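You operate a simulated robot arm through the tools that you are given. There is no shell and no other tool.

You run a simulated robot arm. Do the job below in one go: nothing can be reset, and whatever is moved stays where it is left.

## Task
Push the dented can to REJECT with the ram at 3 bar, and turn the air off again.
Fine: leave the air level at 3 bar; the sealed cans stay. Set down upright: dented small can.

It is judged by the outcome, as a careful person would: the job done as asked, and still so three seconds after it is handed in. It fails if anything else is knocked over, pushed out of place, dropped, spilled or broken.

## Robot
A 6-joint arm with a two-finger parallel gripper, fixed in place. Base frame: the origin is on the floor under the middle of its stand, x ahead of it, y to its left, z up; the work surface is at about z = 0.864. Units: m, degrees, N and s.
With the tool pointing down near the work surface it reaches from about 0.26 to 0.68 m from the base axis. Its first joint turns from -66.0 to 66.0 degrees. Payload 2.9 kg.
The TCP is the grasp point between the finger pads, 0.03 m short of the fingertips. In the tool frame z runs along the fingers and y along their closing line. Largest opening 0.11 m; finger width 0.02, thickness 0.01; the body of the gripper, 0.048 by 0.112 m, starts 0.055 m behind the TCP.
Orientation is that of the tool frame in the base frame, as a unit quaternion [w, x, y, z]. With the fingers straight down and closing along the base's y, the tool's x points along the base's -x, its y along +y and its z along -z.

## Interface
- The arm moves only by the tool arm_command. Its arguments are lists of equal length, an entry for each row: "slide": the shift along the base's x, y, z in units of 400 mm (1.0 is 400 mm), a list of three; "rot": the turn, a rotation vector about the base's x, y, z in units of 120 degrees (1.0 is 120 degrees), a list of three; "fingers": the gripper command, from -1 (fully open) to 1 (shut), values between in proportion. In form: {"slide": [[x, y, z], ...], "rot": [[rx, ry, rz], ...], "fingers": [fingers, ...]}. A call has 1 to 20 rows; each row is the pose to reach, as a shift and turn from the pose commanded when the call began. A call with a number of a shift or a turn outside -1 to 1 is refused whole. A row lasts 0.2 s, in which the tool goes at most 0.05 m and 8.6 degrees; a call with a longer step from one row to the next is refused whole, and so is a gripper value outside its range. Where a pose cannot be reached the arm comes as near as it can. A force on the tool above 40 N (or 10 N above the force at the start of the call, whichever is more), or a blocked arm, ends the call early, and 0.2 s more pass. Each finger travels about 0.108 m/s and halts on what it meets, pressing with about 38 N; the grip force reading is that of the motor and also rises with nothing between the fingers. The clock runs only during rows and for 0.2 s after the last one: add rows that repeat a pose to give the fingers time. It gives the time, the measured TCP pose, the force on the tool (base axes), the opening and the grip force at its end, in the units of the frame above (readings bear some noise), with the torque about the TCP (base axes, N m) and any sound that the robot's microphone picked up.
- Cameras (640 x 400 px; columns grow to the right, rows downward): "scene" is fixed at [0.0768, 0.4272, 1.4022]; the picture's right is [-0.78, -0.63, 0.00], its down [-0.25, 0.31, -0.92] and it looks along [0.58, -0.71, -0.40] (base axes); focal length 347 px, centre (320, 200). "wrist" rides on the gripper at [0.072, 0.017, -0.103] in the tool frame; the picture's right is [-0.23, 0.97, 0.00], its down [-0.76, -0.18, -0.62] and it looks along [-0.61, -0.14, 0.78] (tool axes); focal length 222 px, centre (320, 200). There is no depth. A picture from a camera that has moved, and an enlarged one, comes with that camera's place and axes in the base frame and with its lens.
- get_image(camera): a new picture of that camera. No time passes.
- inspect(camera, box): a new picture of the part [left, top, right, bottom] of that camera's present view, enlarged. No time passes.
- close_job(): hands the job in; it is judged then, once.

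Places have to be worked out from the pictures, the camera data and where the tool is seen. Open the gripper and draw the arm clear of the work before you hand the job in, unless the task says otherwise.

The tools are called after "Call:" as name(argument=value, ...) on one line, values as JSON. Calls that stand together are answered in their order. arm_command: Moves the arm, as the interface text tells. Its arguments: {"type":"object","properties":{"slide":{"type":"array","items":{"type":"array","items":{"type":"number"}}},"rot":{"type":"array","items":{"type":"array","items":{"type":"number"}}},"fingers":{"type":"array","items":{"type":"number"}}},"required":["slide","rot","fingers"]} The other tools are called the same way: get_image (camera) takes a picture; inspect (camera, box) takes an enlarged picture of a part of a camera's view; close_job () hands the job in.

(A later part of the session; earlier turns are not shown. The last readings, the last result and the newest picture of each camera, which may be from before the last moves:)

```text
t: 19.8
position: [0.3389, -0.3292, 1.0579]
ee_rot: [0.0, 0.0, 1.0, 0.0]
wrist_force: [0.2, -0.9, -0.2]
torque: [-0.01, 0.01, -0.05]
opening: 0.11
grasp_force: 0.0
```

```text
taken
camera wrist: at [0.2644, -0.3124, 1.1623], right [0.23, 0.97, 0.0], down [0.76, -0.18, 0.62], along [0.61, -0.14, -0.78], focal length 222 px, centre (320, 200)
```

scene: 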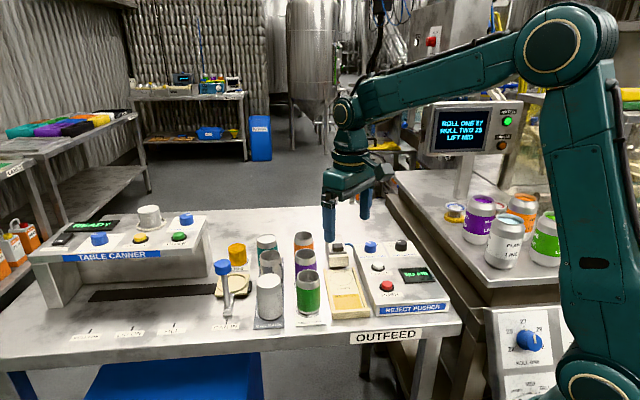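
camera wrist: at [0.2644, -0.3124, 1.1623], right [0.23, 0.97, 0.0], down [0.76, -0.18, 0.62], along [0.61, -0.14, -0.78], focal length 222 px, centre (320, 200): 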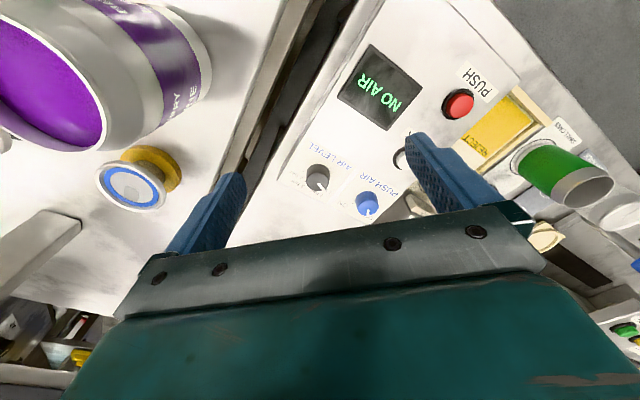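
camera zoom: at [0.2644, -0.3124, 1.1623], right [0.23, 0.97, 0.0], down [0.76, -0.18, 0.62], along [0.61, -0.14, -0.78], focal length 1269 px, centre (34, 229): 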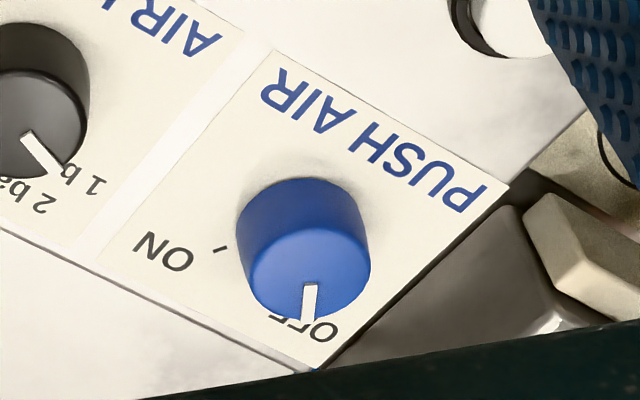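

The pointer sits at 1 bar (about +20° in the base frame), with 3 bar 90° clockwise of it (about -67°); PUSH AIR points to OFF. I place the black knob's centre at about (0.430,-0.353), top z about 0.908, and move above it for a close check.

Call:
arm_command(slide=[[0.0585, -0.015, -0.03], [0.117, -0.03, -0.07], [0.1755, -0.044, -0.12], [0.234, -0.059, -0.17], [0.234, -0.059, -0.17]], rot=[[0, 0, 0], [0, 0, 0], [0, 0, 0], [0, 0, 0], [0, 0, 0]], fingers=[-1, -1, -1, -0.3, -0.2])

Call:
get_image(camera="wrist")

Call:
inspect(camera="wrist", box=[260, 90, 380, 190])

Call:
inspect(camera="scene", box=[340, 180, 460, 300])

```text
t: 21.0
position: [0.4355, -0.3527, 0.9903]
ee_rot: [0.0, 0.0, 1.0, 0.0]
wrist_force: [0.3, 0.4, 0.3]
torque: [0.0, 0.01, 0.02]
opening: 0.0662
grasp_force: 0.1
```

```text
taken
camera wrist: at [0.3602, -0.3358, 1.0945], right [0.23, 0.97, 0.0], down [0.76, -0.18, 0.62], along [0.61, -0.14, -0.78], focal length 222 px, centre (320, 200)
```

wrist: 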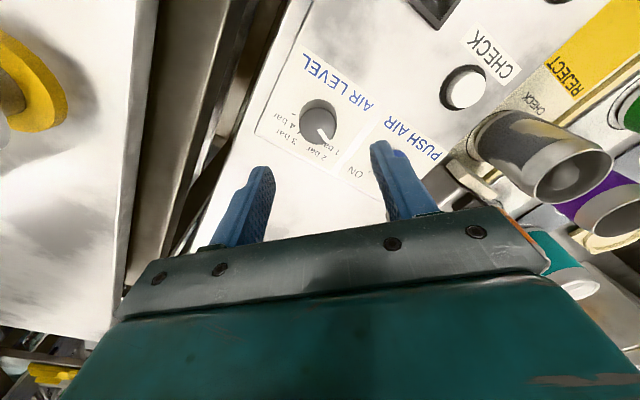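

```text
4.00 times, centred on (320, 140) of wrist
camera zoom: at [0.3602, -0.3358, 1.0945], right [0.23, 0.97, 0.0], down [0.76, -0.18, 0.62], along [0.61, -0.14, -0.78], focal length 888 px, centre (320, 440)
```

zoom: 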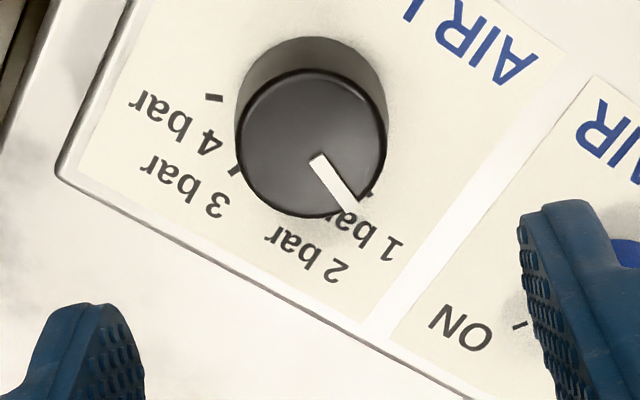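

```text
3.33 times, centred on (400, 240) of scene
camera zoom: at [0.0768, 0.4272, 1.4022], right [-0.78, -0.63, 0.0], down [-0.25, 0.31, -0.92], along [0.58, -0.71, -0.4], focal length 1156 px, centre (53, 67)
```

zoom: 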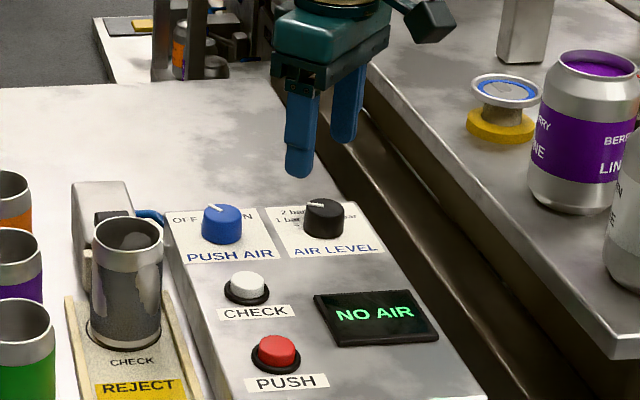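

The AIR LEVEL pointer is confirmed at 1 bar; the knob centre is about 5 mm in -x from the current TCP. I shift and lower so the fingertips straddle the knob just below its top.

Call:
arm_command(slide=[[-0.0125, 0, 0], [-0.0125, 0, -0.06], [-0.0125, 0, -0.12], [-0.0125, 0, -0.15], [-0.0125, 0, -0.15]], rot=[[0, 0, 0], [0, 0, 0], [0, 0, 0], [0, 0, 0], [0, 0, 0]], fingers=[-0.1, -0.1, -0.1, -0.1, -0.1])

Call:
get_image(camera="wrist")

Call:
inspect(camera="wrist", box=[240, 100, 400, 220])

Call:
inspect(camera="scene", box=[360, 200, 440, 280])

```text
t: 22.2
position: [0.4278, -0.3505, 0.9306]
ee_rot: [0.0, 0.0, 1.0, 0.001]
wrist_force: [0.0, 0.1, -0.2]
torque: [-0.01, -0.01, 0.01]
opening: 0.0606
grasp_force: 0.0
```

```text
taken
camera wrist: at [0.3539, -0.3347, 1.0343], right [0.23, 0.97, 0.0], down [0.76, -0.18, 0.62], along [0.61, -0.14, -0.78], focal length 222 px, centre (320, 200)
```

wrist: 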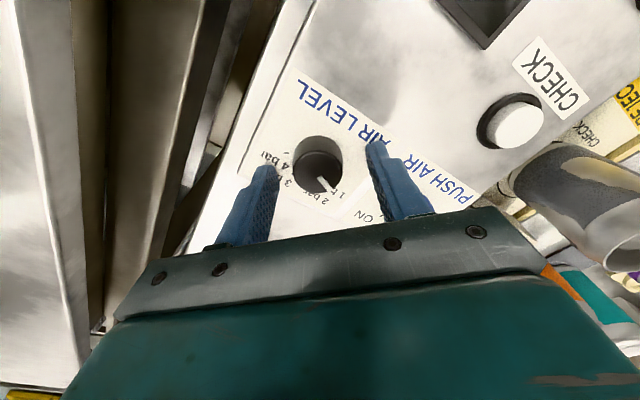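

```text
3.33 times, centred on (320, 160) of wrist
camera zoom: at [0.3539, -0.3347, 1.0343], right [0.23, 0.97, 0.0], down [0.76, -0.18, 0.62], along [0.61, -0.14, -0.78], focal length 740 px, centre (320, 333)
```

zoom: 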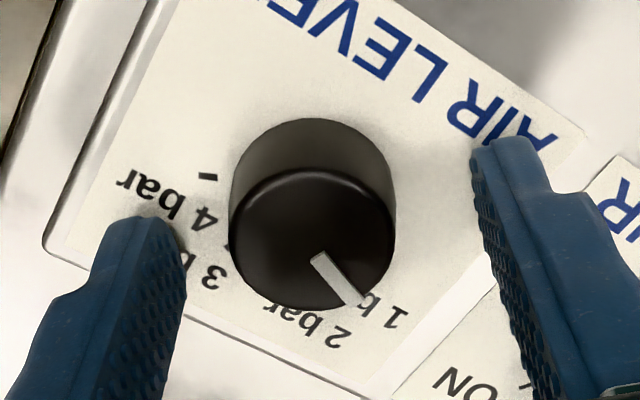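

```text
5.00 times, centred on (400, 240) of scene
camera zoom: at [0.0768, 0.4272, 1.4022], right [-0.78, -0.63, 0.0], down [-0.25, 0.31, -0.92], along [0.58, -0.71, -0.4], focal length 1734 px, centre (-80, 0)
```

zoom: 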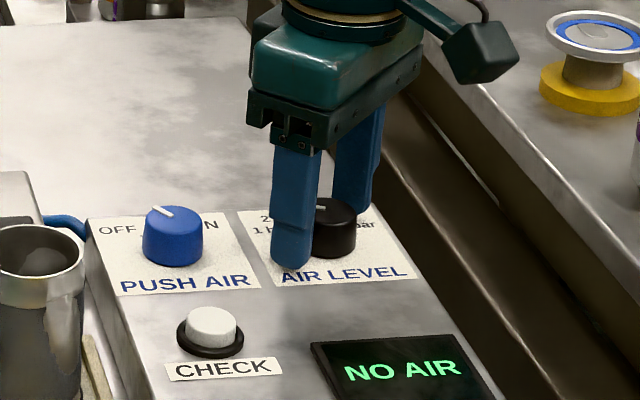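

The knob is centred between the fingertips to within about 1–2 mm. I lower another 7 mm and close on it.

Call:
arm_command(slide=[[0.002, -0.002, -0.01], [0.002, -0.002, -0.018], [0.002, -0.002, -0.018], [0.002, -0.002, -0.018], [0.002, -0.002, -0.018], [0.002, -0.002, -0.018]], rot=[[0, 0, 0], [0, 0, 0], [0, 0, 0], [0, 0, 0], [0, 0, 0], [0, 0, 0]], fingers=[-0.1, -0.1, 0.2, 0.5, 0.7, 0.7])

Call:
inspect(camera="wrist", box=[240, 100, 400, 220])

```text
t: 23.4
position: [0.4313, -0.3534, 0.9252]
ee_rot: [0.001, -0.003, 1.0, 0.0]
wrist_force: [-2.9, 5.2, 6.0]
torque: [0.16, 0.13, -0.06]
opening: 0.0325
grasp_force: 45.3
stopped in row 6: the force on the tool passed its limit at 41 N (the readings are from after the stop); the commanded pose is now the measured one
```

```text
3.33 times, centred on (320, 160) of wrist
camera zoom: at [0.3561, -0.336, 1.0301], right [0.22, 0.98, 0.0], down [0.76, -0.17, 0.63], along [0.61, -0.14, -0.78], focal length 740 px, centre (320, 333)
```

zoom: 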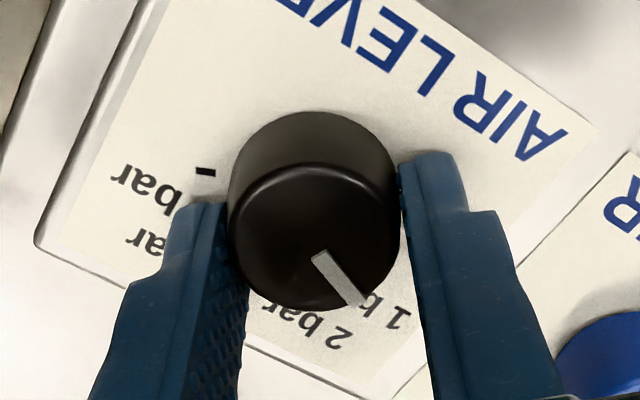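

The knob is gripped (32.5 mm); the stop came as the fingers met it, and the residual force is small. I start turning clockwise, the first 30° as a test, lifting 1 mm off the panel.

Call:
arm_command(slide=[[0, 0, 0.002], [0, 0, 0.002], [0, 0, 0.002], [0, 0, 0.002], [0, 0, 0.002]], rot=[[0, 0, -0.0625], [0, 0, -0.125], [0, 0, -0.1875], [0, 0, -0.25], [0, 0, -0.25]], fingers=[0.7, 0.7, 0.7, 0.7, 0.7])

Call:
inspect(camera="wrist", box=[240, 100, 400, 220])

Call:
inspect(camera="scene", box=[360, 200, 440, 280])

```text
t: 24.6
position: [0.4309, -0.3544, 0.9257]
ee_rot: [0.001, 0.259, 0.966, -0.001]
wrist_force: [-8.3, -14.1, -10.4]
torque: [-0.66, -0.19, 0.09]
opening: 0.0323
grasp_force: 45.0
```

```text
3.33 times, centred on (320, 160) of wrist
camera zoom: at [0.3739, -0.3037, 1.0301], right [0.68, 0.73, 0.0], down [0.57, -0.53, 0.63], along [0.46, -0.43, -0.78], focal length 740 px, centre (320, 333)
```

zoom: 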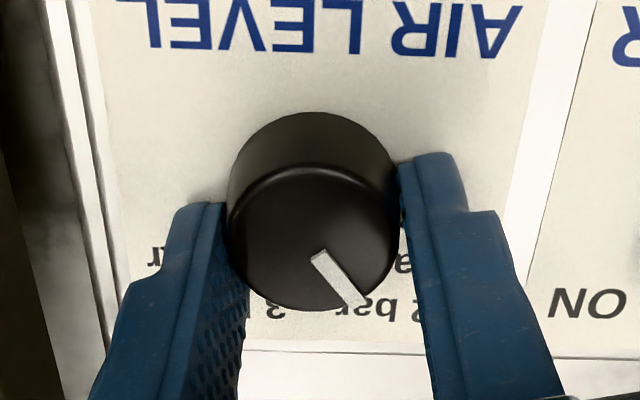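

```text
5.00 times, centred on (400, 240) of scene
camera zoom: at [0.0768, 0.4267, 1.4024], right [-0.78, -0.63, 0.0], down [-0.25, 0.31, -0.92], along [0.58, -0.71, -0.4], focal length 1734 px, centre (-80, 0)
```

zoom: 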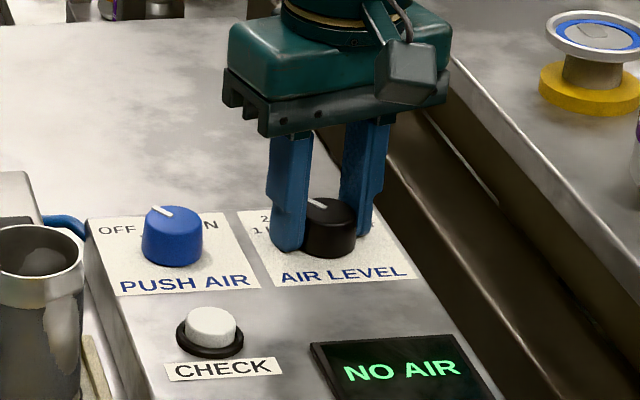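

The knob turns with the gripper (pointer unmoved in the wrist view) and forces are moderate. I continue the remaining 60°, easing the TCP about 1 mm along the measured force.

Call:
arm_command(slide=[[-0.001, -0.002, -0.001], [-0.001, -0.003, -0.002], [-0.001, -0.003, -0.002], [-0.001, -0.003, -0.002], [-0.001, -0.003, -0.002], [-0.001, -0.003, -0.002], [-0.001, -0.003, -0.002], [-0.001, -0.003, -0.002], [-0.001, -0.003, -0.002]], rot=[[0, 0, -0.0625], [0, 0, -0.125], [0, 0, -0.1875], [0, 0, -0.25], [0, 0, -0.3125], [0, 0, -0.375], [0, 0, -0.4375], [0, 0, -0.5], [0, 0, -0.5]], fingers=[0.7, 0.7, 0.7, 0.7, 0.7, 0.7, 0.7, 0.7, 0.7])

Call:
inspect(camera="wrist", box=[240, 100, 400, 220])

Call:
inspect(camera="scene", box=[360, 200, 440, 280])

```text
t: 26.4
position: [0.4262, -0.3558, 0.9252]
ee_rot: [-0.001, 0.695, 0.719, -0.004]
wrist_force: [-7.2, 2.0, 5.8]
torque: [-0.14, 0.12, 0.03]
opening: 0.0322
grasp_force: 44.8
stopped in row 8: the force on the tool passed its limit at 42 N (the readings are from after the stop); the commanded pose is now the measured one
```

```text
3.33 times, centred on (320, 160) of wrist
camera zoom: at [0.4396, -0.2828, 1.0301], right [0.98, -0.19, -0.01], down [-0.15, -0.77, 0.63], along [-0.13, -0.61, -0.78], focal length 740 px, centre (320, 333)
```

zoom: 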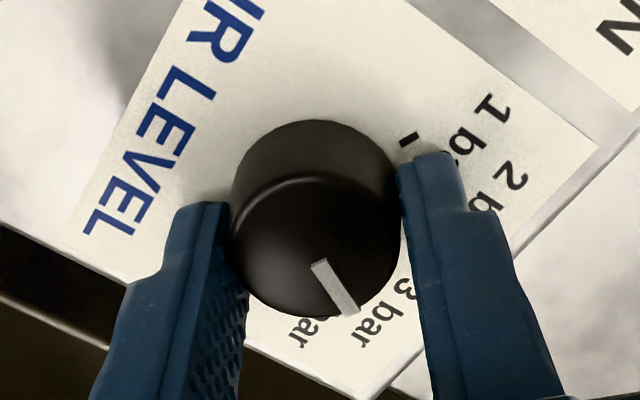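

```text
5.00 times, centred on (400, 240) of scene
camera zoom: at [0.0765, 0.4273, 1.4022], right [-0.78, -0.63, 0.0], down [-0.25, 0.31, -0.92], along [0.58, -0.71, -0.4], focal length 1734 px, centre (-80, 0)
```

zoom: 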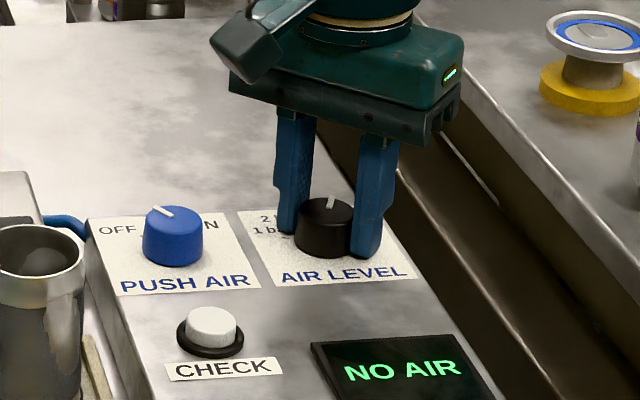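

The wrist has turned 88° and the pointer looks close to 3 bar. I open the fingers, rise 6 cm and check the scale.

Call:
arm_command(slide=[[0, 0, 0], [0, 0, 0], [0, 0, 0.05], [0, 0, 0.1], [0, 0, 0.15], [0, 0, 0.15]], rot=[[0, 0, 0], [0, 0, 0], [0, 0, 0], [0, 0, 0], [0, 0, 0], [0, 0, 0]], fingers=[0.2, -0.1, -0.1, -0.1, -0.5, -1])

Call:
get_image(camera="wrist")

Call:
inspect(camera="wrist", box=[260, 90, 380, 190])

Call:
inspect(camera="scene", box=[360, 200, 440, 280])

```text
t: 27.8
position: [0.4259, -0.3561, 0.9857]
ee_rot: [-0.001, 0.695, 0.719, -0.003]
wrist_force: [-0.1, 0.0, 0.7]
torque: [0.0, 0.02, -0.02]
opening: 0.11
grasp_force: 0.1
```

```text
taken
camera wrist: at [0.439, -0.2838, 1.0903], right [0.98, -0.19, -0.01], down [-0.15, -0.77, 0.63], along [-0.13, -0.61, -0.78], focal length 222 px, centre (320, 200)
```

wrist: 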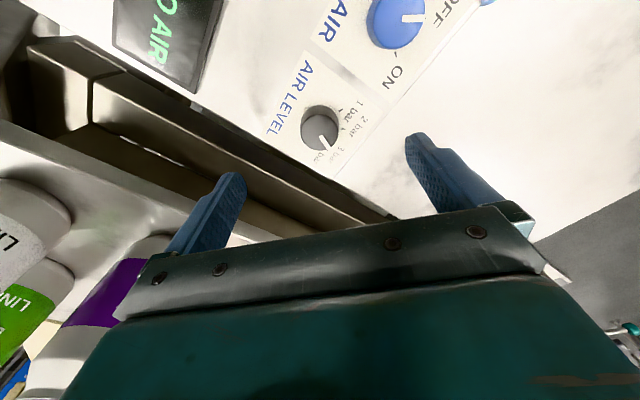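

```text
4.00 times, centred on (320, 140) of wrist
camera zoom: at [0.439, -0.2838, 1.0903], right [0.98, -0.19, -0.01], down [-0.15, -0.77, 0.63], along [-0.13, -0.61, -0.78], focal length 888 px, centre (320, 440)
```

zoom: 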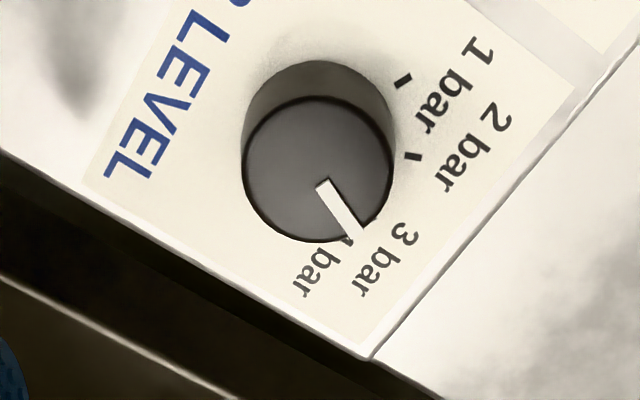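

```text
5.00 times, centred on (400, 240) of scene
camera zoom: at [0.0768, 0.4272, 1.4022], right [-0.78, -0.63, 0.0], down [-0.25, 0.31, -0.92], along [0.58, -0.71, -0.4], focal length 1734 px, centre (-80, 0)
```

zoom: 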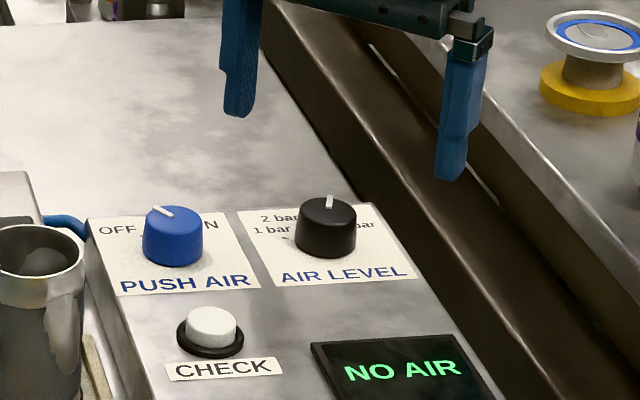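

The AIR LEVEL pointer now points at 3 bar (45° past the 2 bar tick). Next I turn the wrist back and move above the blue PUSH AIR knob at about (0.491,-0.291) for a close look.

Call:
arm_command(slide=[[0.0138, 0.0136, 0.012], [0.0277, 0.0272, 0.012], [0.0415, 0.0408, 0.012], [0.0553, 0.0543, 0.012], [0.0692, 0.0679, 0.012], [0.083, 0.0815, 0.012], [0.0968, 0.0951, 0.012], [0.1107, 0.1087, 0.012], [0.1245, 0.1223, 0.012], [0.1383, 0.1358, 0.012], [0.1522, 0.1494, 0.012], [0.166, 0.163, 0.012], [0.166, 0.163, 0.012]], rot=[[0, 0, 0.0611], [0, 0, 0.1223], [0, 0, 0.1834], [0, 0, 0.2446], [0, 0, 0.3057], [0, 0, 0.3668], [0, 0, 0.428], [0, 0, 0.4891], [0, 0, 0.5503], [0, 0, 0.6114], [0, 0, 0.6726], [0, 0, 0.7337], [0, 0, 0.7337]], fingers=[-1, -1, -1, -1, -1, -1, -1, -1, -0.8, -0.5, -0.2, -0.1, -0.1])

Call:
get_image(camera="wrist")

Call:
inspect(camera="wrist", box=[260, 90, 380, 190])

Call:
inspect(camera="scene", box=[340, 200, 440, 300])

```text
t: 30.6
position: [0.4939, -0.2904, 0.9899]
ee_rot: [0.002, -0.002, 1.0, -0.004]
wrist_force: [0.6, 1.1, 0.2]
torque: [0.01, 0.0, -0.01]
opening: 0.0604
grasp_force: 0.0
```

```text
taken
camera wrist: at [0.4186, -0.2732, 1.0942], right [0.22, 0.97, -0.01], down [0.76, -0.17, 0.63], along [0.61, -0.15, -0.78], focal length 222 px, centre (320, 200)
```

wrist: 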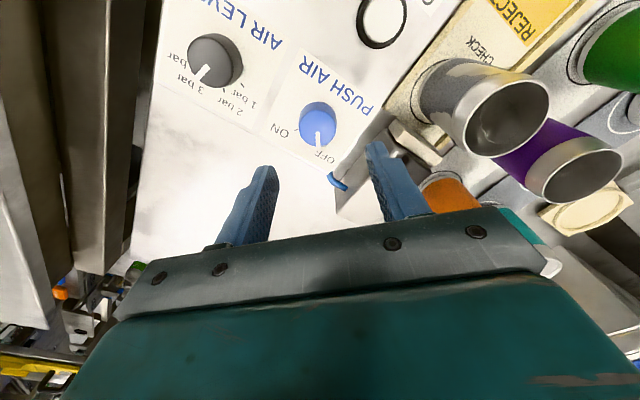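

```text
4.00 times, centred on (320, 140) of wrist
camera zoom: at [0.4186, -0.2732, 1.0942], right [0.22, 0.97, -0.01], down [0.76, -0.17, 0.63], along [0.61, -0.15, -0.78], focal length 888 px, centre (320, 440)
```

zoom: 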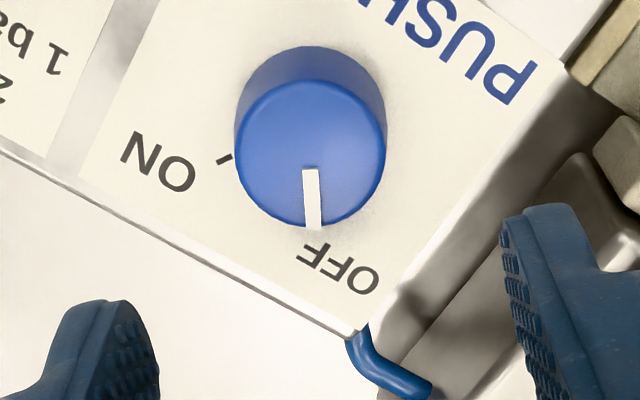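

```text
4.00 times, centred on (390, 250) of scene
camera zoom: at [0.0768, 0.4272, 1.4022], right [-0.78, -0.63, 0.0], down [-0.25, 0.31, -0.92], along [0.58, -0.71, -0.4], focal length 1387 px, centre (40, 0)
```

zoom: 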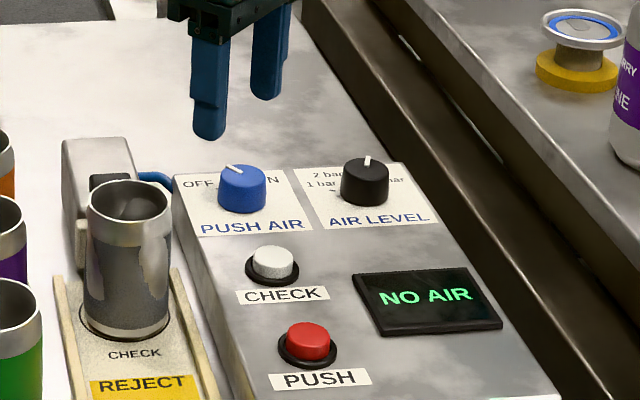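

AIR LEVEL clearly reads 3 bar here. The blue knob sits about 6 mm in -x of the TCP, so I correct for that, take out the slight tool tilt, and lower until the fingertips straddle its top.

Call:
arm_command(slide=[[-0.0145, -0.0015, -0.03], [-0.0145, -0.0015, -0.09], [-0.0145, -0.0015, -0.145], [-0.0145, -0.0015, -0.145]], rot=[[0.0038, 0.0019, -0.0019], [0.0038, 0.0019, -0.0019], [0.0038, 0.0019, -0.0019], [0.0038, 0.0019, -0.0019]], fingers=[-0.1, -0.1, -0.1, -0.1])

Call:
inspect(camera="wrist", box=[240, 100, 400, 220])

Call:
inspect(camera="scene", box=[340, 200, 440, 300])

```text
t: 31.6
position: [0.4891, -0.2918, 0.9341]
ee_rot: [0.0, 0.002, 1.0, -0.001]
wrist_force: [0.1, -1.2, -0.2]
torque: [0.01, 0.02, -0.01]
opening: 0.0604
grasp_force: 0.1
```

```text
3.33 times, centred on (320, 160) of wrist
camera zoom: at [0.4145, -0.2739, 1.0375], right [0.23, 0.97, 0.0], down [0.76, -0.18, 0.62], along [0.61, -0.14, -0.78], focal length 740 px, centre (320, 333)
```

zoom: 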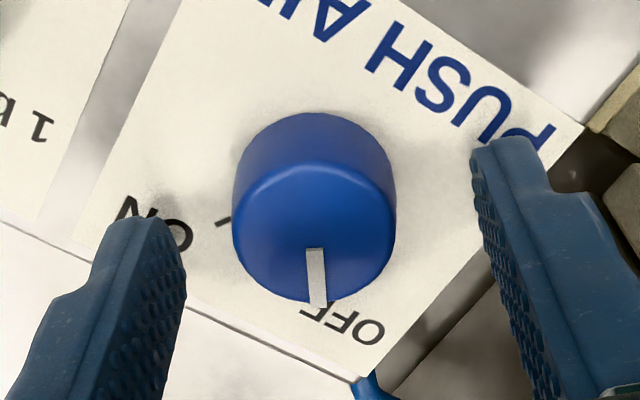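

```text
4.00 times, centred on (390, 250) of scene
camera zoom: at [0.0768, 0.4272, 1.4022], right [-0.78, -0.63, 0.0], down [-0.25, 0.31, -0.92], along [0.58, -0.71, -0.4], focal length 1387 px, centre (40, 0)
```

zoom: 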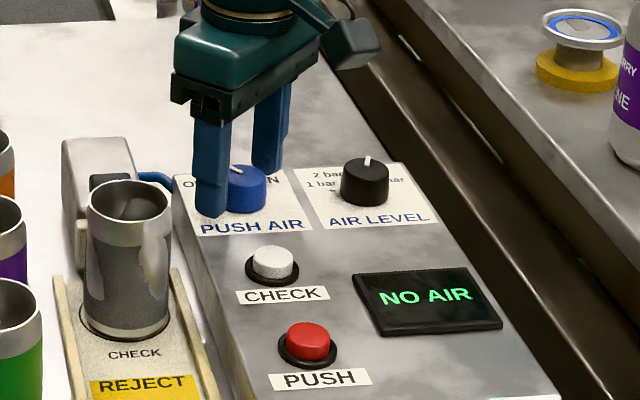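

The knob is within about 1.5 mm of centre. I trim that, lower 10 mm and close gently.

Call:
arm_command(slide=[[0.0025, -0.0035, -0.013], [0.0025, -0.0035, -0.026], [0.0025, -0.0035, -0.026], [0.0025, -0.0035, -0.026], [0.0025, -0.0035, -0.026], [0.0025, -0.0035, -0.026]], rot=[[0, -0.0019, 0], [0, -0.0019, 0], [0, -0.0019, 0], [0, -0.0019, 0], [0, -0.0019, 0], [0, -0.0019, 0]], fingers=[-0.1, 0.1, 0.3, 0.38, 0.45, 0.55])

Call:
inspect(camera="wrist", box=[240, 100, 400, 220])

```text
t: 32.7
position: [0.489, -0.2911, 0.9266]
ee_rot: [0.005, 0.0, 1.0, 0.0]
wrist_force: [-0.1, 4.1, 4.5]
torque: [0.21, 0.05, 0.0]
opening: 0.0332
grasp_force: 2.7
stopped in row 5: the force on the tool passed its limit at 40 N (the readings are from after the stop); the commanded pose is now the measured one
```

```text
3.33 times, centred on (320, 160) of wrist
camera zoom: at [0.4152, -0.2747, 1.0297], right [0.23, 0.97, 0.0], down [0.76, -0.18, 0.63], along [0.61, -0.14, -0.78], focal length 740 px, centre (320, 333)
```

zoom: 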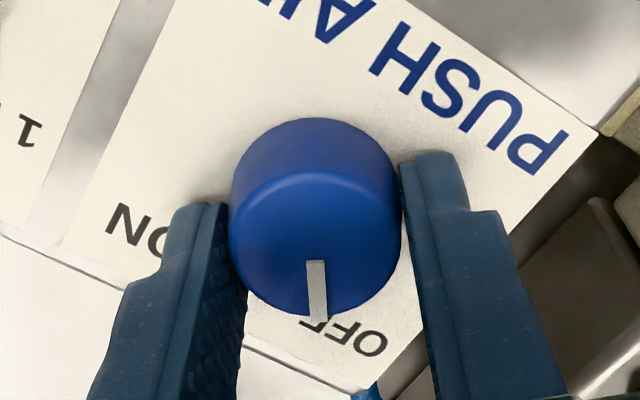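

The fingers are on the knob; the stop was most likely the fingertips touching the panel. I lift 2 mm and close firmly.

Call:
arm_command(slide=[[0, 0, 0.005], [0, 0, 0.005], [0, 0, 0.005]], rot=[[0, 0, 0], [0, 0, 0], [0, 0, 0]], fingers=[0.4, 0.5, 0.6])

```text
t: 33.5
position: [0.4899, -0.2907, 0.9267]
ee_rot: [0.003, 0.0, 1.0, 0.0]
wrist_force: [3.2, 1.6, -11.0]
torque: [0.03, -0.42, -0.02]
opening: 0.0325
grasp_force: 45.2
```

The blue knob is firmly gripped. I turn it clockwise 70° toward ON and watch the force and the display.

Call:
arm_command(slide=[[0, 0, -0.0015], [0, 0, -0.0015], [0, 0, -0.0015], [0, 0, -0.0015], [0, 0, -0.0015], [0, 0, -0.0015], [0, 0, -0.0015], [0, 0, -0.0015], [0, 0, -0.0015], [0, 0, -0.0015], [0, 0, -0.0015]], rot=[[0, 0, -0.0583], [0, 0, -0.1167], [0, 0, -0.175], [0, 0, -0.2333], [0, 0, -0.2917], [0, 0, -0.35], [0, 0, -0.4083], [0, 0, -0.4667], [0, 0, -0.525], [0, 0, -0.5833], [0, 0, -0.5833]], fingers=[0.6, 0.6, 0.6, 0.6, 0.6, 0.6, 0.6, 0.6, 0.6, 0.6, 0.6])

Call:
inspect(camera="wrist", box=[240, 100, 400, 220])

Call:
inspect(camera="scene", box=[320, 200, 460, 320])

```text
t: 35.9
position: [0.4881, -0.2945, 0.9259]
ee_rot: [0.002, 0.578, 0.816, -0.004]
wrist_force: [-20.0, -25.1, -20.1]
torque: [-0.58, 0.62, 0.63]
opening: 0.0327
grasp_force: 44.5
```

```text
3.33 times, centred on (320, 160) of wrist
camera zoom: at [0.4783, -0.2202, 1.03], right [0.99, 0.11, 0.0], down [0.09, -0.77, 0.63], along [0.07, -0.63, -0.78], focal length 740 px, centre (320, 333)
```

zoom: 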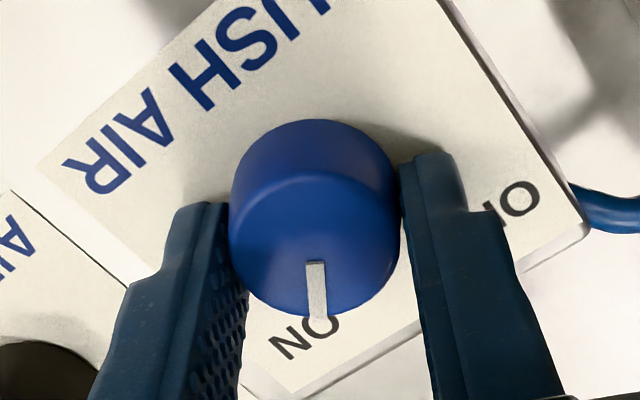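

```text
3.33 times, centred on (390, 260) of scene
camera zoom: at [0.0767, 0.4264, 1.4025], right [-0.78, -0.63, 0.0], down [-0.25, 0.31, -0.92], along [0.58, -0.71, -0.4], focal length 1156 px, centre (87, 0)
```

zoom: 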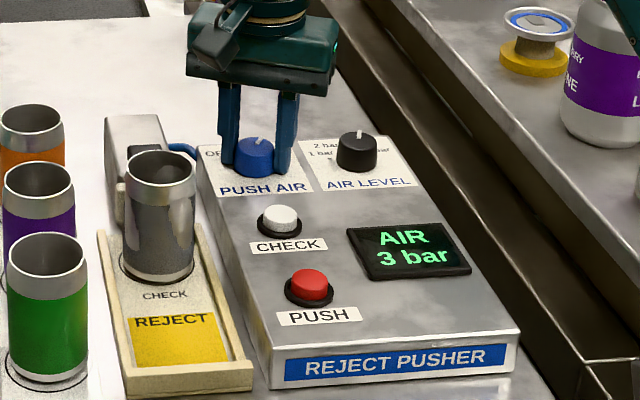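

The display reads "AIR 3 bar", so the air is on at the right level. I release the knob and lift clear.

Call:
arm_command(slide=[[0, 0, 0], [0, 0, 0], [0, 0, 0.06], [0, 0, 0.13], [0, 0, 0.2], [0, 0, 0.25], [0, 0, 0.25]], rot=[[0, 0, 0], [0, 0, 0], [0, 0, 0], [0, 0, 0], [0, 0, 0], [0, 0, 0], [0, 0, 0]], fingers=[0.2, -0.1, -0.1, -0.1, -0.1, -0.1, -0.1])

Call:
get_image(camera="wrist")

Call:
inspect(camera="scene", box=[320, 200, 460, 320])

```text
t: 37.5
position: [0.4912, -0.2911, 1.0276]
ee_rot: [0.003, 0.574, 0.819, -0.003]
wrist_force: [0.2, -0.3, 0.7]
torque: [-0.02, 0.03, -0.01]
opening: 0.0604
grasp_force: 0.0
```

```text
taken
camera wrist: at [0.4797, -0.2169, 1.1313], right [0.99, 0.12, 0.0], down [0.09, -0.77, 0.63], along [0.08, -0.62, -0.78], focal length 222 px, centre (320, 200)
```

wrist: 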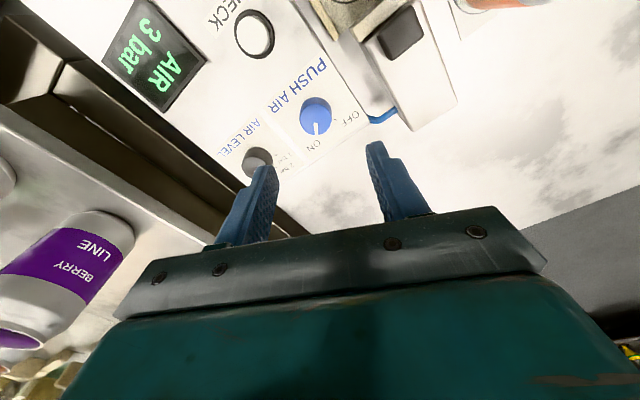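

```text
3.33 times, centred on (390, 260) of scene
camera zoom: at [0.0768, 0.4272, 1.4022], right [-0.78, -0.63, 0.0], down [-0.25, 0.31, -0.92], along [0.58, -0.71, -0.4], focal length 1156 px, centre (87, 0)
```

zoom: 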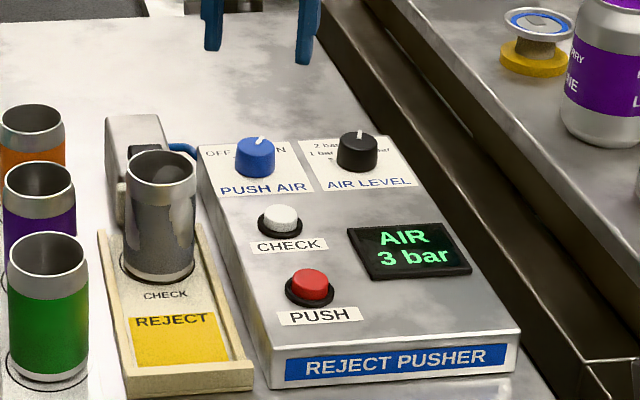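

PUSH AIR is ON and the display still shows 3 bar. I close the fingers and move above the red PUSH button at about (0.369,-0.175).

Call:
arm_command(slide=[[-0.074, 0.072, 0], [-0.149, 0.144, 0], [-0.223, 0.216, 0], [-0.297, 0.2885, 0], [-0.297, 0.2885, 0], [-0.297, 0.2885, 0]], rot=[[0, 0, 0], [0, 0, 0], [0, 0, 0], [0, 0, 0], [0, 0, 0], [0, 0, 0]], fingers=[0, 0.3, 0.6, 0.9, 1, 1])

Call:
get_image(camera="wrist")

Call:
inspect(camera="wrist", box=[240, 80, 400, 200])

Call:
inspect(camera="scene", box=[320, 200, 460, 320])

```text
t: 38.9
position: [0.3696, -0.1758, 1.0268]
ee_rot: [0.003, 0.574, 0.819, -0.004]
wrist_force: [-0.5, 0.4, -1.2]
torque: [-0.02, 0.0, -0.03]
opening: 0.0
grasp_force: 37.8
```

```text
taken
camera wrist: at [0.3587, -0.1013, 1.131], right [0.99, 0.12, 0.0], down [0.09, -0.77, 0.63], along [0.08, -0.62, -0.78], focal length 222 px, centre (320, 200)
```

wrist: 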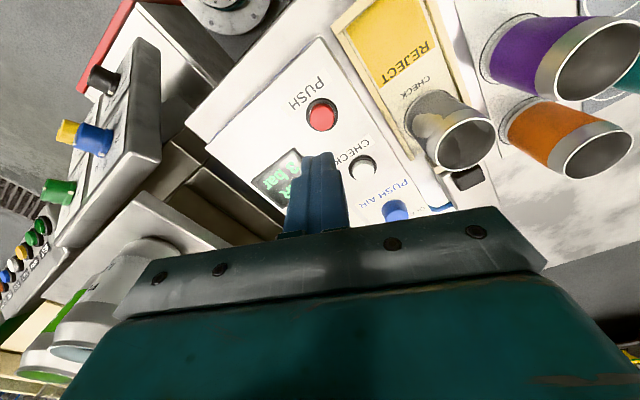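

```text
3.33 times, centred on (320, 140) of wrist
camera zoom: at [0.3587, -0.1013, 1.131], right [0.99, 0.12, 0.0], down [0.09, -0.77, 0.63], along [0.08, -0.62, -0.78], focal length 740 px, centre (320, 400)
```

zoom: 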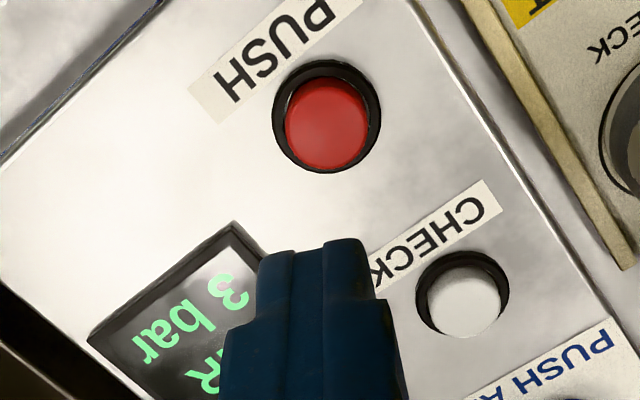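

```text
3.33 times, centred on (390, 260) of scene
camera zoom: at [0.0768, 0.4272, 1.4022], right [-0.78, -0.63, 0.0], down [-0.25, 0.31, -0.92], along [0.58, -0.71, -0.4], focal length 1156 px, centre (87, 0)
```

zoom: 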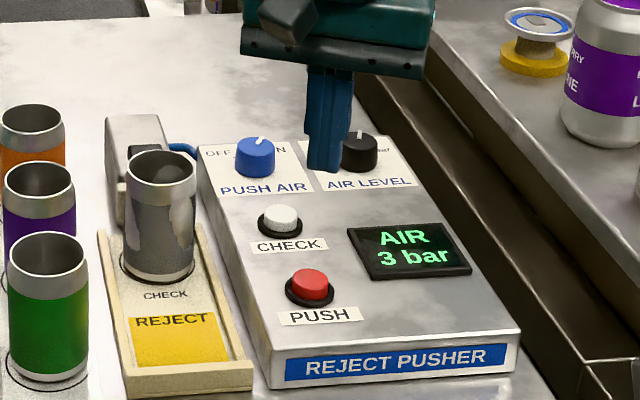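

The button centre is about 3 mm in +x of the tool axis. I correct and come down to about 1 cm above it first.

Call:
arm_command(slide=[[0.0075, 0.0018, -0.05], [0.0075, 0.0018, -0.11], [0.0075, 0.0018, -0.17], [0.0075, 0.0018, -0.2], [0.0075, 0.0018, -0.2]], rot=[[0, 0, 0], [0, 0, 0], [0, 0, 0], [0, 0, 0], [0, 0, 0]], fingers=[1, 1, 1, 1, 1])

Call:
inspect(camera="scene", box=[340, 220, 440, 320])

Call:
inspect(camera="wrist", box=[240, 100, 400, 220])

```text
t: 40.1
position: [0.3739, -0.1762, 0.9467]
ee_rot: [0.004, 0.574, 0.819, -0.003]
wrist_force: [0.5, -0.1, 1.0]
torque: [0.02, -0.01, 0.02]
opening: 0.0
grasp_force: 37.7
```

```text
4.00 times, centred on (390, 270) of scene
camera zoom: at [0.0768, 0.4272, 1.4022], right [-0.78, -0.63, 0.0], down [-0.25, 0.31, -0.92], along [0.58, -0.71, -0.4], focal length 1387 px, centre (40, -80)
```

zoom: 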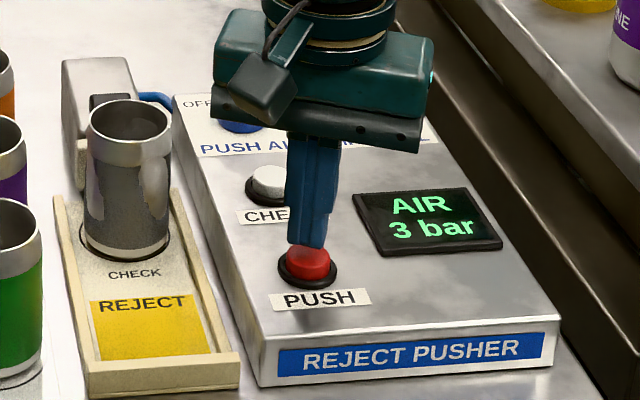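

```text
3.33 times, centred on (320, 160) of wrist
camera zoom: at [0.3625, -0.101, 1.0499], right [0.99, 0.12, 0.0], down [0.09, -0.77, 0.63], along [0.08, -0.62, -0.78], focal length 740 px, centre (320, 333)
```

zoom: 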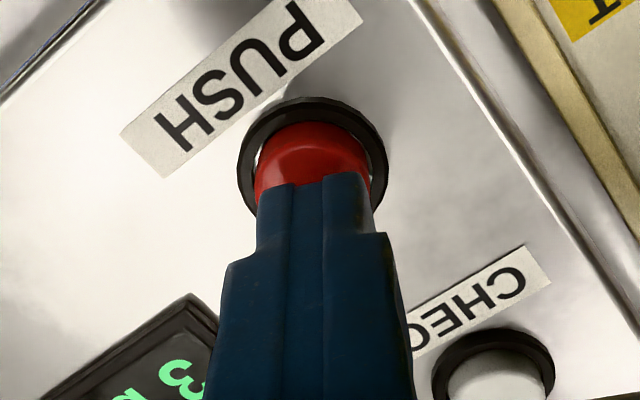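

The fingertips are right above the red PUSH button and the can is clear of the arm. I press it and come straight back up.

Call:
arm_command(slide=[[0, 0, -0.018], [0, 0, -0.028], [0, 0, -0.036], [0, 0, -0.036], [0, 0, -0.018], [0, 0, 0.02], [0, 0, 0.02]], rot=[[0, 0, 0], [0, 0, 0], [0, 0, 0], [0, 0, 0], [0, 0, 0], [0, 0, 0], [0, 0, 0]], fingers=[1, 1, 1, 1, 1, 1, 1])

Call:
inspect(camera="scene", box=[310, 210, 450, 330])

```text
t: 41.7
position: [0.3746, -0.1769, 0.9564]
ee_rot: [0.003, 0.573, 0.819, -0.003]
wrist_force: [0.0, -0.3, -0.3]
torque: [0.0, 0.01, 0.0]
opening: 0.0002
grasp_force: 37.4
heard: click
```

```text
3.33 times, centred on (380, 270) of scene
camera zoom: at [0.0768, 0.4272, 1.4022], right [-0.78, -0.63, 0.0], down [-0.25, 0.31, -0.92], along [0.58, -0.71, -0.4], focal length 1156 px, centre (120, -33)
```

zoom: 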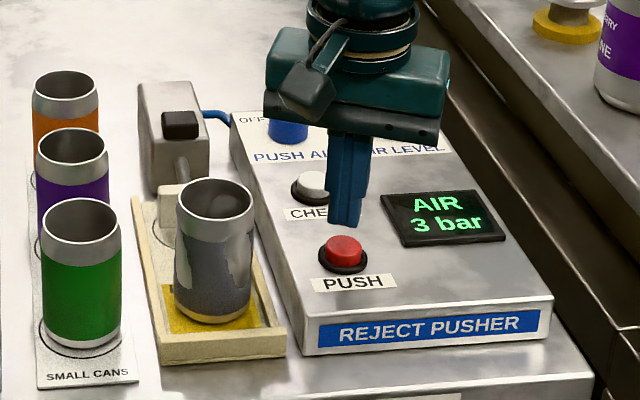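

A click was heard; the ram pushed the can onto REJECT and it stands upright. I rise, open the fingers and go back above the blue knob to turn the air off.

Call:
arm_command(slide=[[0, 0, 0.09], [0, 0, 0.185], [0.07, -0.074, 0.185], [0.141, -0.148, 0.185], [0.211, -0.221, 0.185], [0.2825, -0.295, 0.16], [0.2825, -0.295, 0.09], [0.2825, -0.295, 0.09]], rot=[[0, 0, 0], [0, 0, 0], [0, 0, 0], [0, 0, 0], [0, 0, 0], [0, 0, 0], [0, 0, 0], [0, 0, 0]], fingers=[1, 1, 0.7, 0.4, 0.1, -0.1, -0.1, -0.1])

Call:
get_image(camera="wrist")

Call:
inspect(camera="wrist", box=[260, 90, 380, 190])

Call:
inspect(camera="scene", box=[310, 210, 450, 330])

```text
t: 43.5
position: [0.4863, -0.2959, 0.9907]
ee_rot: [0.003, 0.574, 0.819, -0.004]
wrist_force: [-0.4, 0.6, -0.7]
torque: [-0.03, -0.01, 0.05]
opening: 0.0604
grasp_force: 0.1
```

```text
taken
camera wrist: at [0.475, -0.2213, 1.0934], right [0.99, 0.12, 0.0], down [0.09, -0.77, 0.63], along [0.08, -0.62, -0.78], focal length 222 px, centre (320, 200)
```

wrist: 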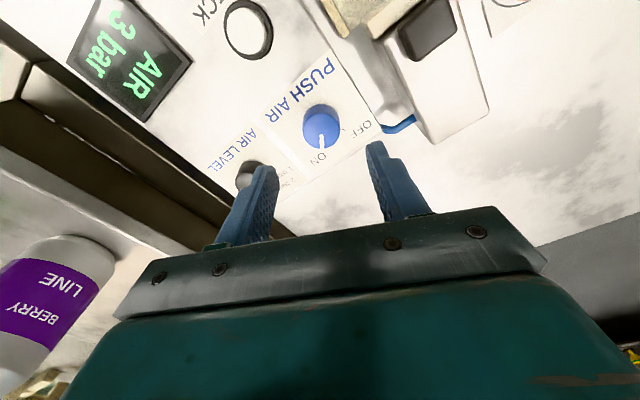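

```text
4.00 times, centred on (320, 140) of wrist
camera zoom: at [0.475, -0.2213, 1.0934], right [0.99, 0.12, 0.0], down [0.09, -0.77, 0.63], along [0.08, -0.62, -0.78], focal length 888 px, centre (320, 440)
```

zoom: 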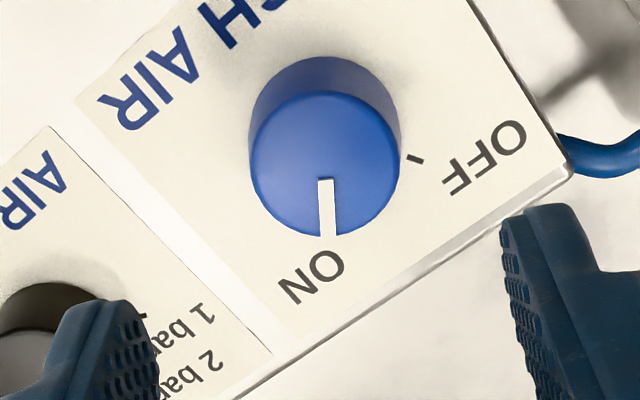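

```text
3.33 times, centred on (380, 270) of scene
camera zoom: at [0.0768, 0.4272, 1.4022], right [-0.78, -0.63, 0.0], down [-0.25, 0.31, -0.92], along [0.58, -0.71, -0.4], focal length 1156 px, centre (120, -33)
```

zoom: 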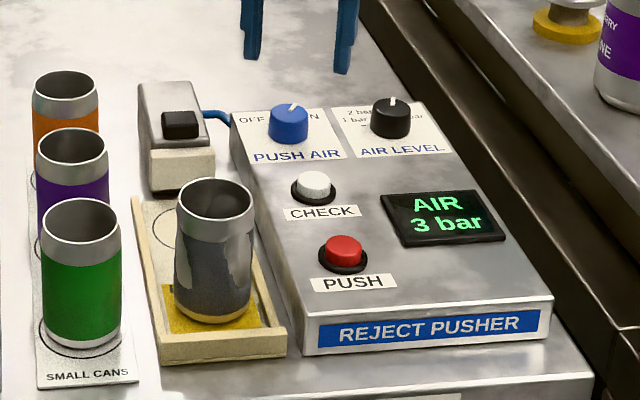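

The ram has retracted and the can stands on REJECT. The ON pointer and knob are clear in view; I trim about 2 mm, remove the tilt and lower around the knob.

Call:
arm_command(slide=[[0.003, 0.005, -0.04], [0.003, 0.005, -0.1], [0.003, 0.005, -0.138], [0.003, 0.005, -0.138]], rot=[[0.0048, 0, 0], [0.0048, 0, 0], [0.0048, 0, 0], [0.0048, 0, 0]], fingers=[-0.1, -0.1, -0.1, -0.1])

Call:
inspect(camera="wrist", box=[240, 100, 400, 220])

```text
t: 44.5
position: [0.4887, -0.2927, 0.9354]
ee_rot: [0.0, 0.573, 0.819, 0.0]
wrist_force: [0.1, 0.3, -0.2]
torque: [0.01, -0.01, 0.01]
opening: 0.0607
grasp_force: 0.0
```

```text
3.33 times, centred on (320, 160) of wrist
camera zoom: at [0.4772, -0.2192, 1.0406], right [0.99, 0.12, 0.0], down [0.09, -0.78, 0.62], along [0.08, -0.62, -0.78], focal length 740 px, centre (320, 333)
```

zoom: 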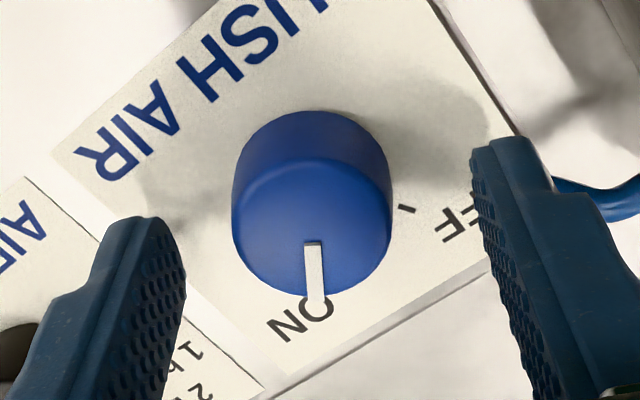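

The knob is nearly centred; I trim 1.7 mm, lower 8 mm (staying just off the panel) and close.

Call:
arm_command(slide=[[-0.0012, -0.0042, -0.01], [-0.0012, -0.0042, -0.021], [-0.0012, -0.0042, -0.021], [-0.0012, -0.0042, -0.021], [-0.0012, -0.0042, -0.021], [-0.0012, -0.0042, -0.021]], rot=[[0, 0, 0], [0, 0, 0], [0, 0, 0], [0, 0, 0], [0, 0, 0], [0, 0, 0]], fingers=[-0.1, 0.1, 0.3, 0.38, 0.45, 0.6])

Call:
inspect(camera="wrist", box=[240, 100, 400, 220])

```text
t: 45.9
position: [0.4878, -0.2936, 0.9275]
ee_rot: [0.0, 0.574, 0.819, 0.001]
wrist_force: [-2.7, -1.5, -1.1]
torque: [-0.07, 0.04, -0.03]
opening: 0.0327
grasp_force: 45.2
```

```text
3.33 times, centred on (320, 160) of wrist
camera zoom: at [0.4766, -0.2208, 1.032], right [0.99, 0.12, 0.0], down [0.09, -0.78, 0.62], along [0.07, -0.62, -0.78], focal length 740 px, centre (320, 333)
```

zoom: 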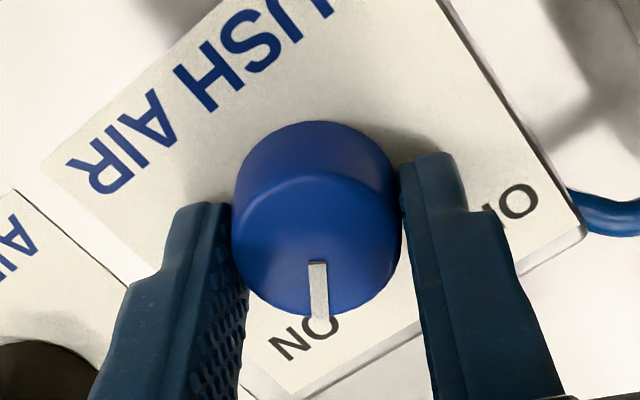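

It is a clean grip with almost no side load. I turn the knob counter-clockwise 70° back to OFF.

Call:
arm_command(slide=[[0, 0, 0], [0, 0, 0], [0, 0, 0], [0, 0, 0], [0, 0, 0], [0, 0, 0], [0, 0, 0], [0, 0, 0], [0, 0, 0], [0, 0, 0], [0, 0, 0]], rot=[[0, 0, 0.0583], [0, 0, 0.1167], [0, 0, 0.175], [0, 0, 0.2333], [0, 0, 0.2917], [0, 0, 0.35], [0, 0, 0.4083], [0, 0, 0.4667], [0, 0, 0.525], [0, 0, 0.5833], [0, 0, 0.5833]], fingers=[0.6, 0.6, 0.6, 0.6, 0.6, 0.6, 0.6, 0.6, 0.6, 0.6, 0.6])

Call:
inspect(camera="wrist", box=[240, 100, 400, 220])

Call:
inspect(camera="scene", box=[310, 210, 450, 330])

```text
t: 48.3
position: [0.4895, -0.2916, 0.9272]
ee_rot: [0.0, -0.003, 1.0, 0.002]
wrist_force: [11.3, 19.6, 5.6]
torque: [0.52, -0.57, -0.37]
opening: 0.0323
grasp_force: 45.1
```

```text
3.33 times, centred on (320, 160) of wrist
camera zoom: at [0.4149, -0.2757, 1.0319], right [0.22, 0.98, 0.0], down [0.76, -0.18, 0.62], along [0.61, -0.14, -0.78], focal length 740 px, centre (320, 333)
```

zoom: 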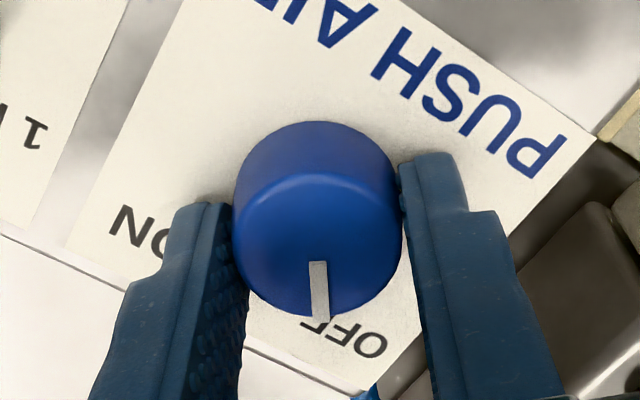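

```text
3.33 times, centred on (380, 270) of scene
camera zoom: at [0.077, 0.4278, 1.402], right [-0.78, -0.63, 0.0], down [-0.25, 0.31, -0.92], along [0.58, -0.71, -0.4], focal length 1156 px, centre (120, -33)
```

zoom: 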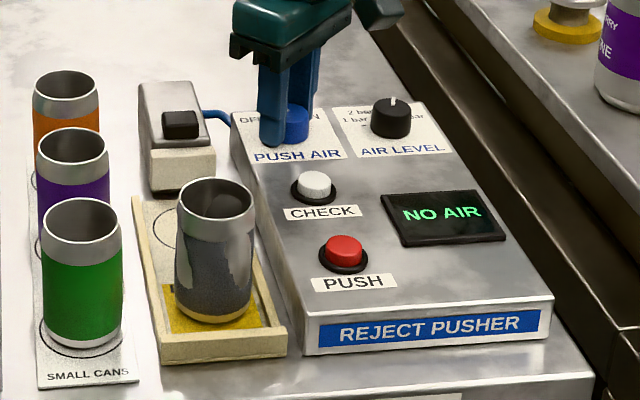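

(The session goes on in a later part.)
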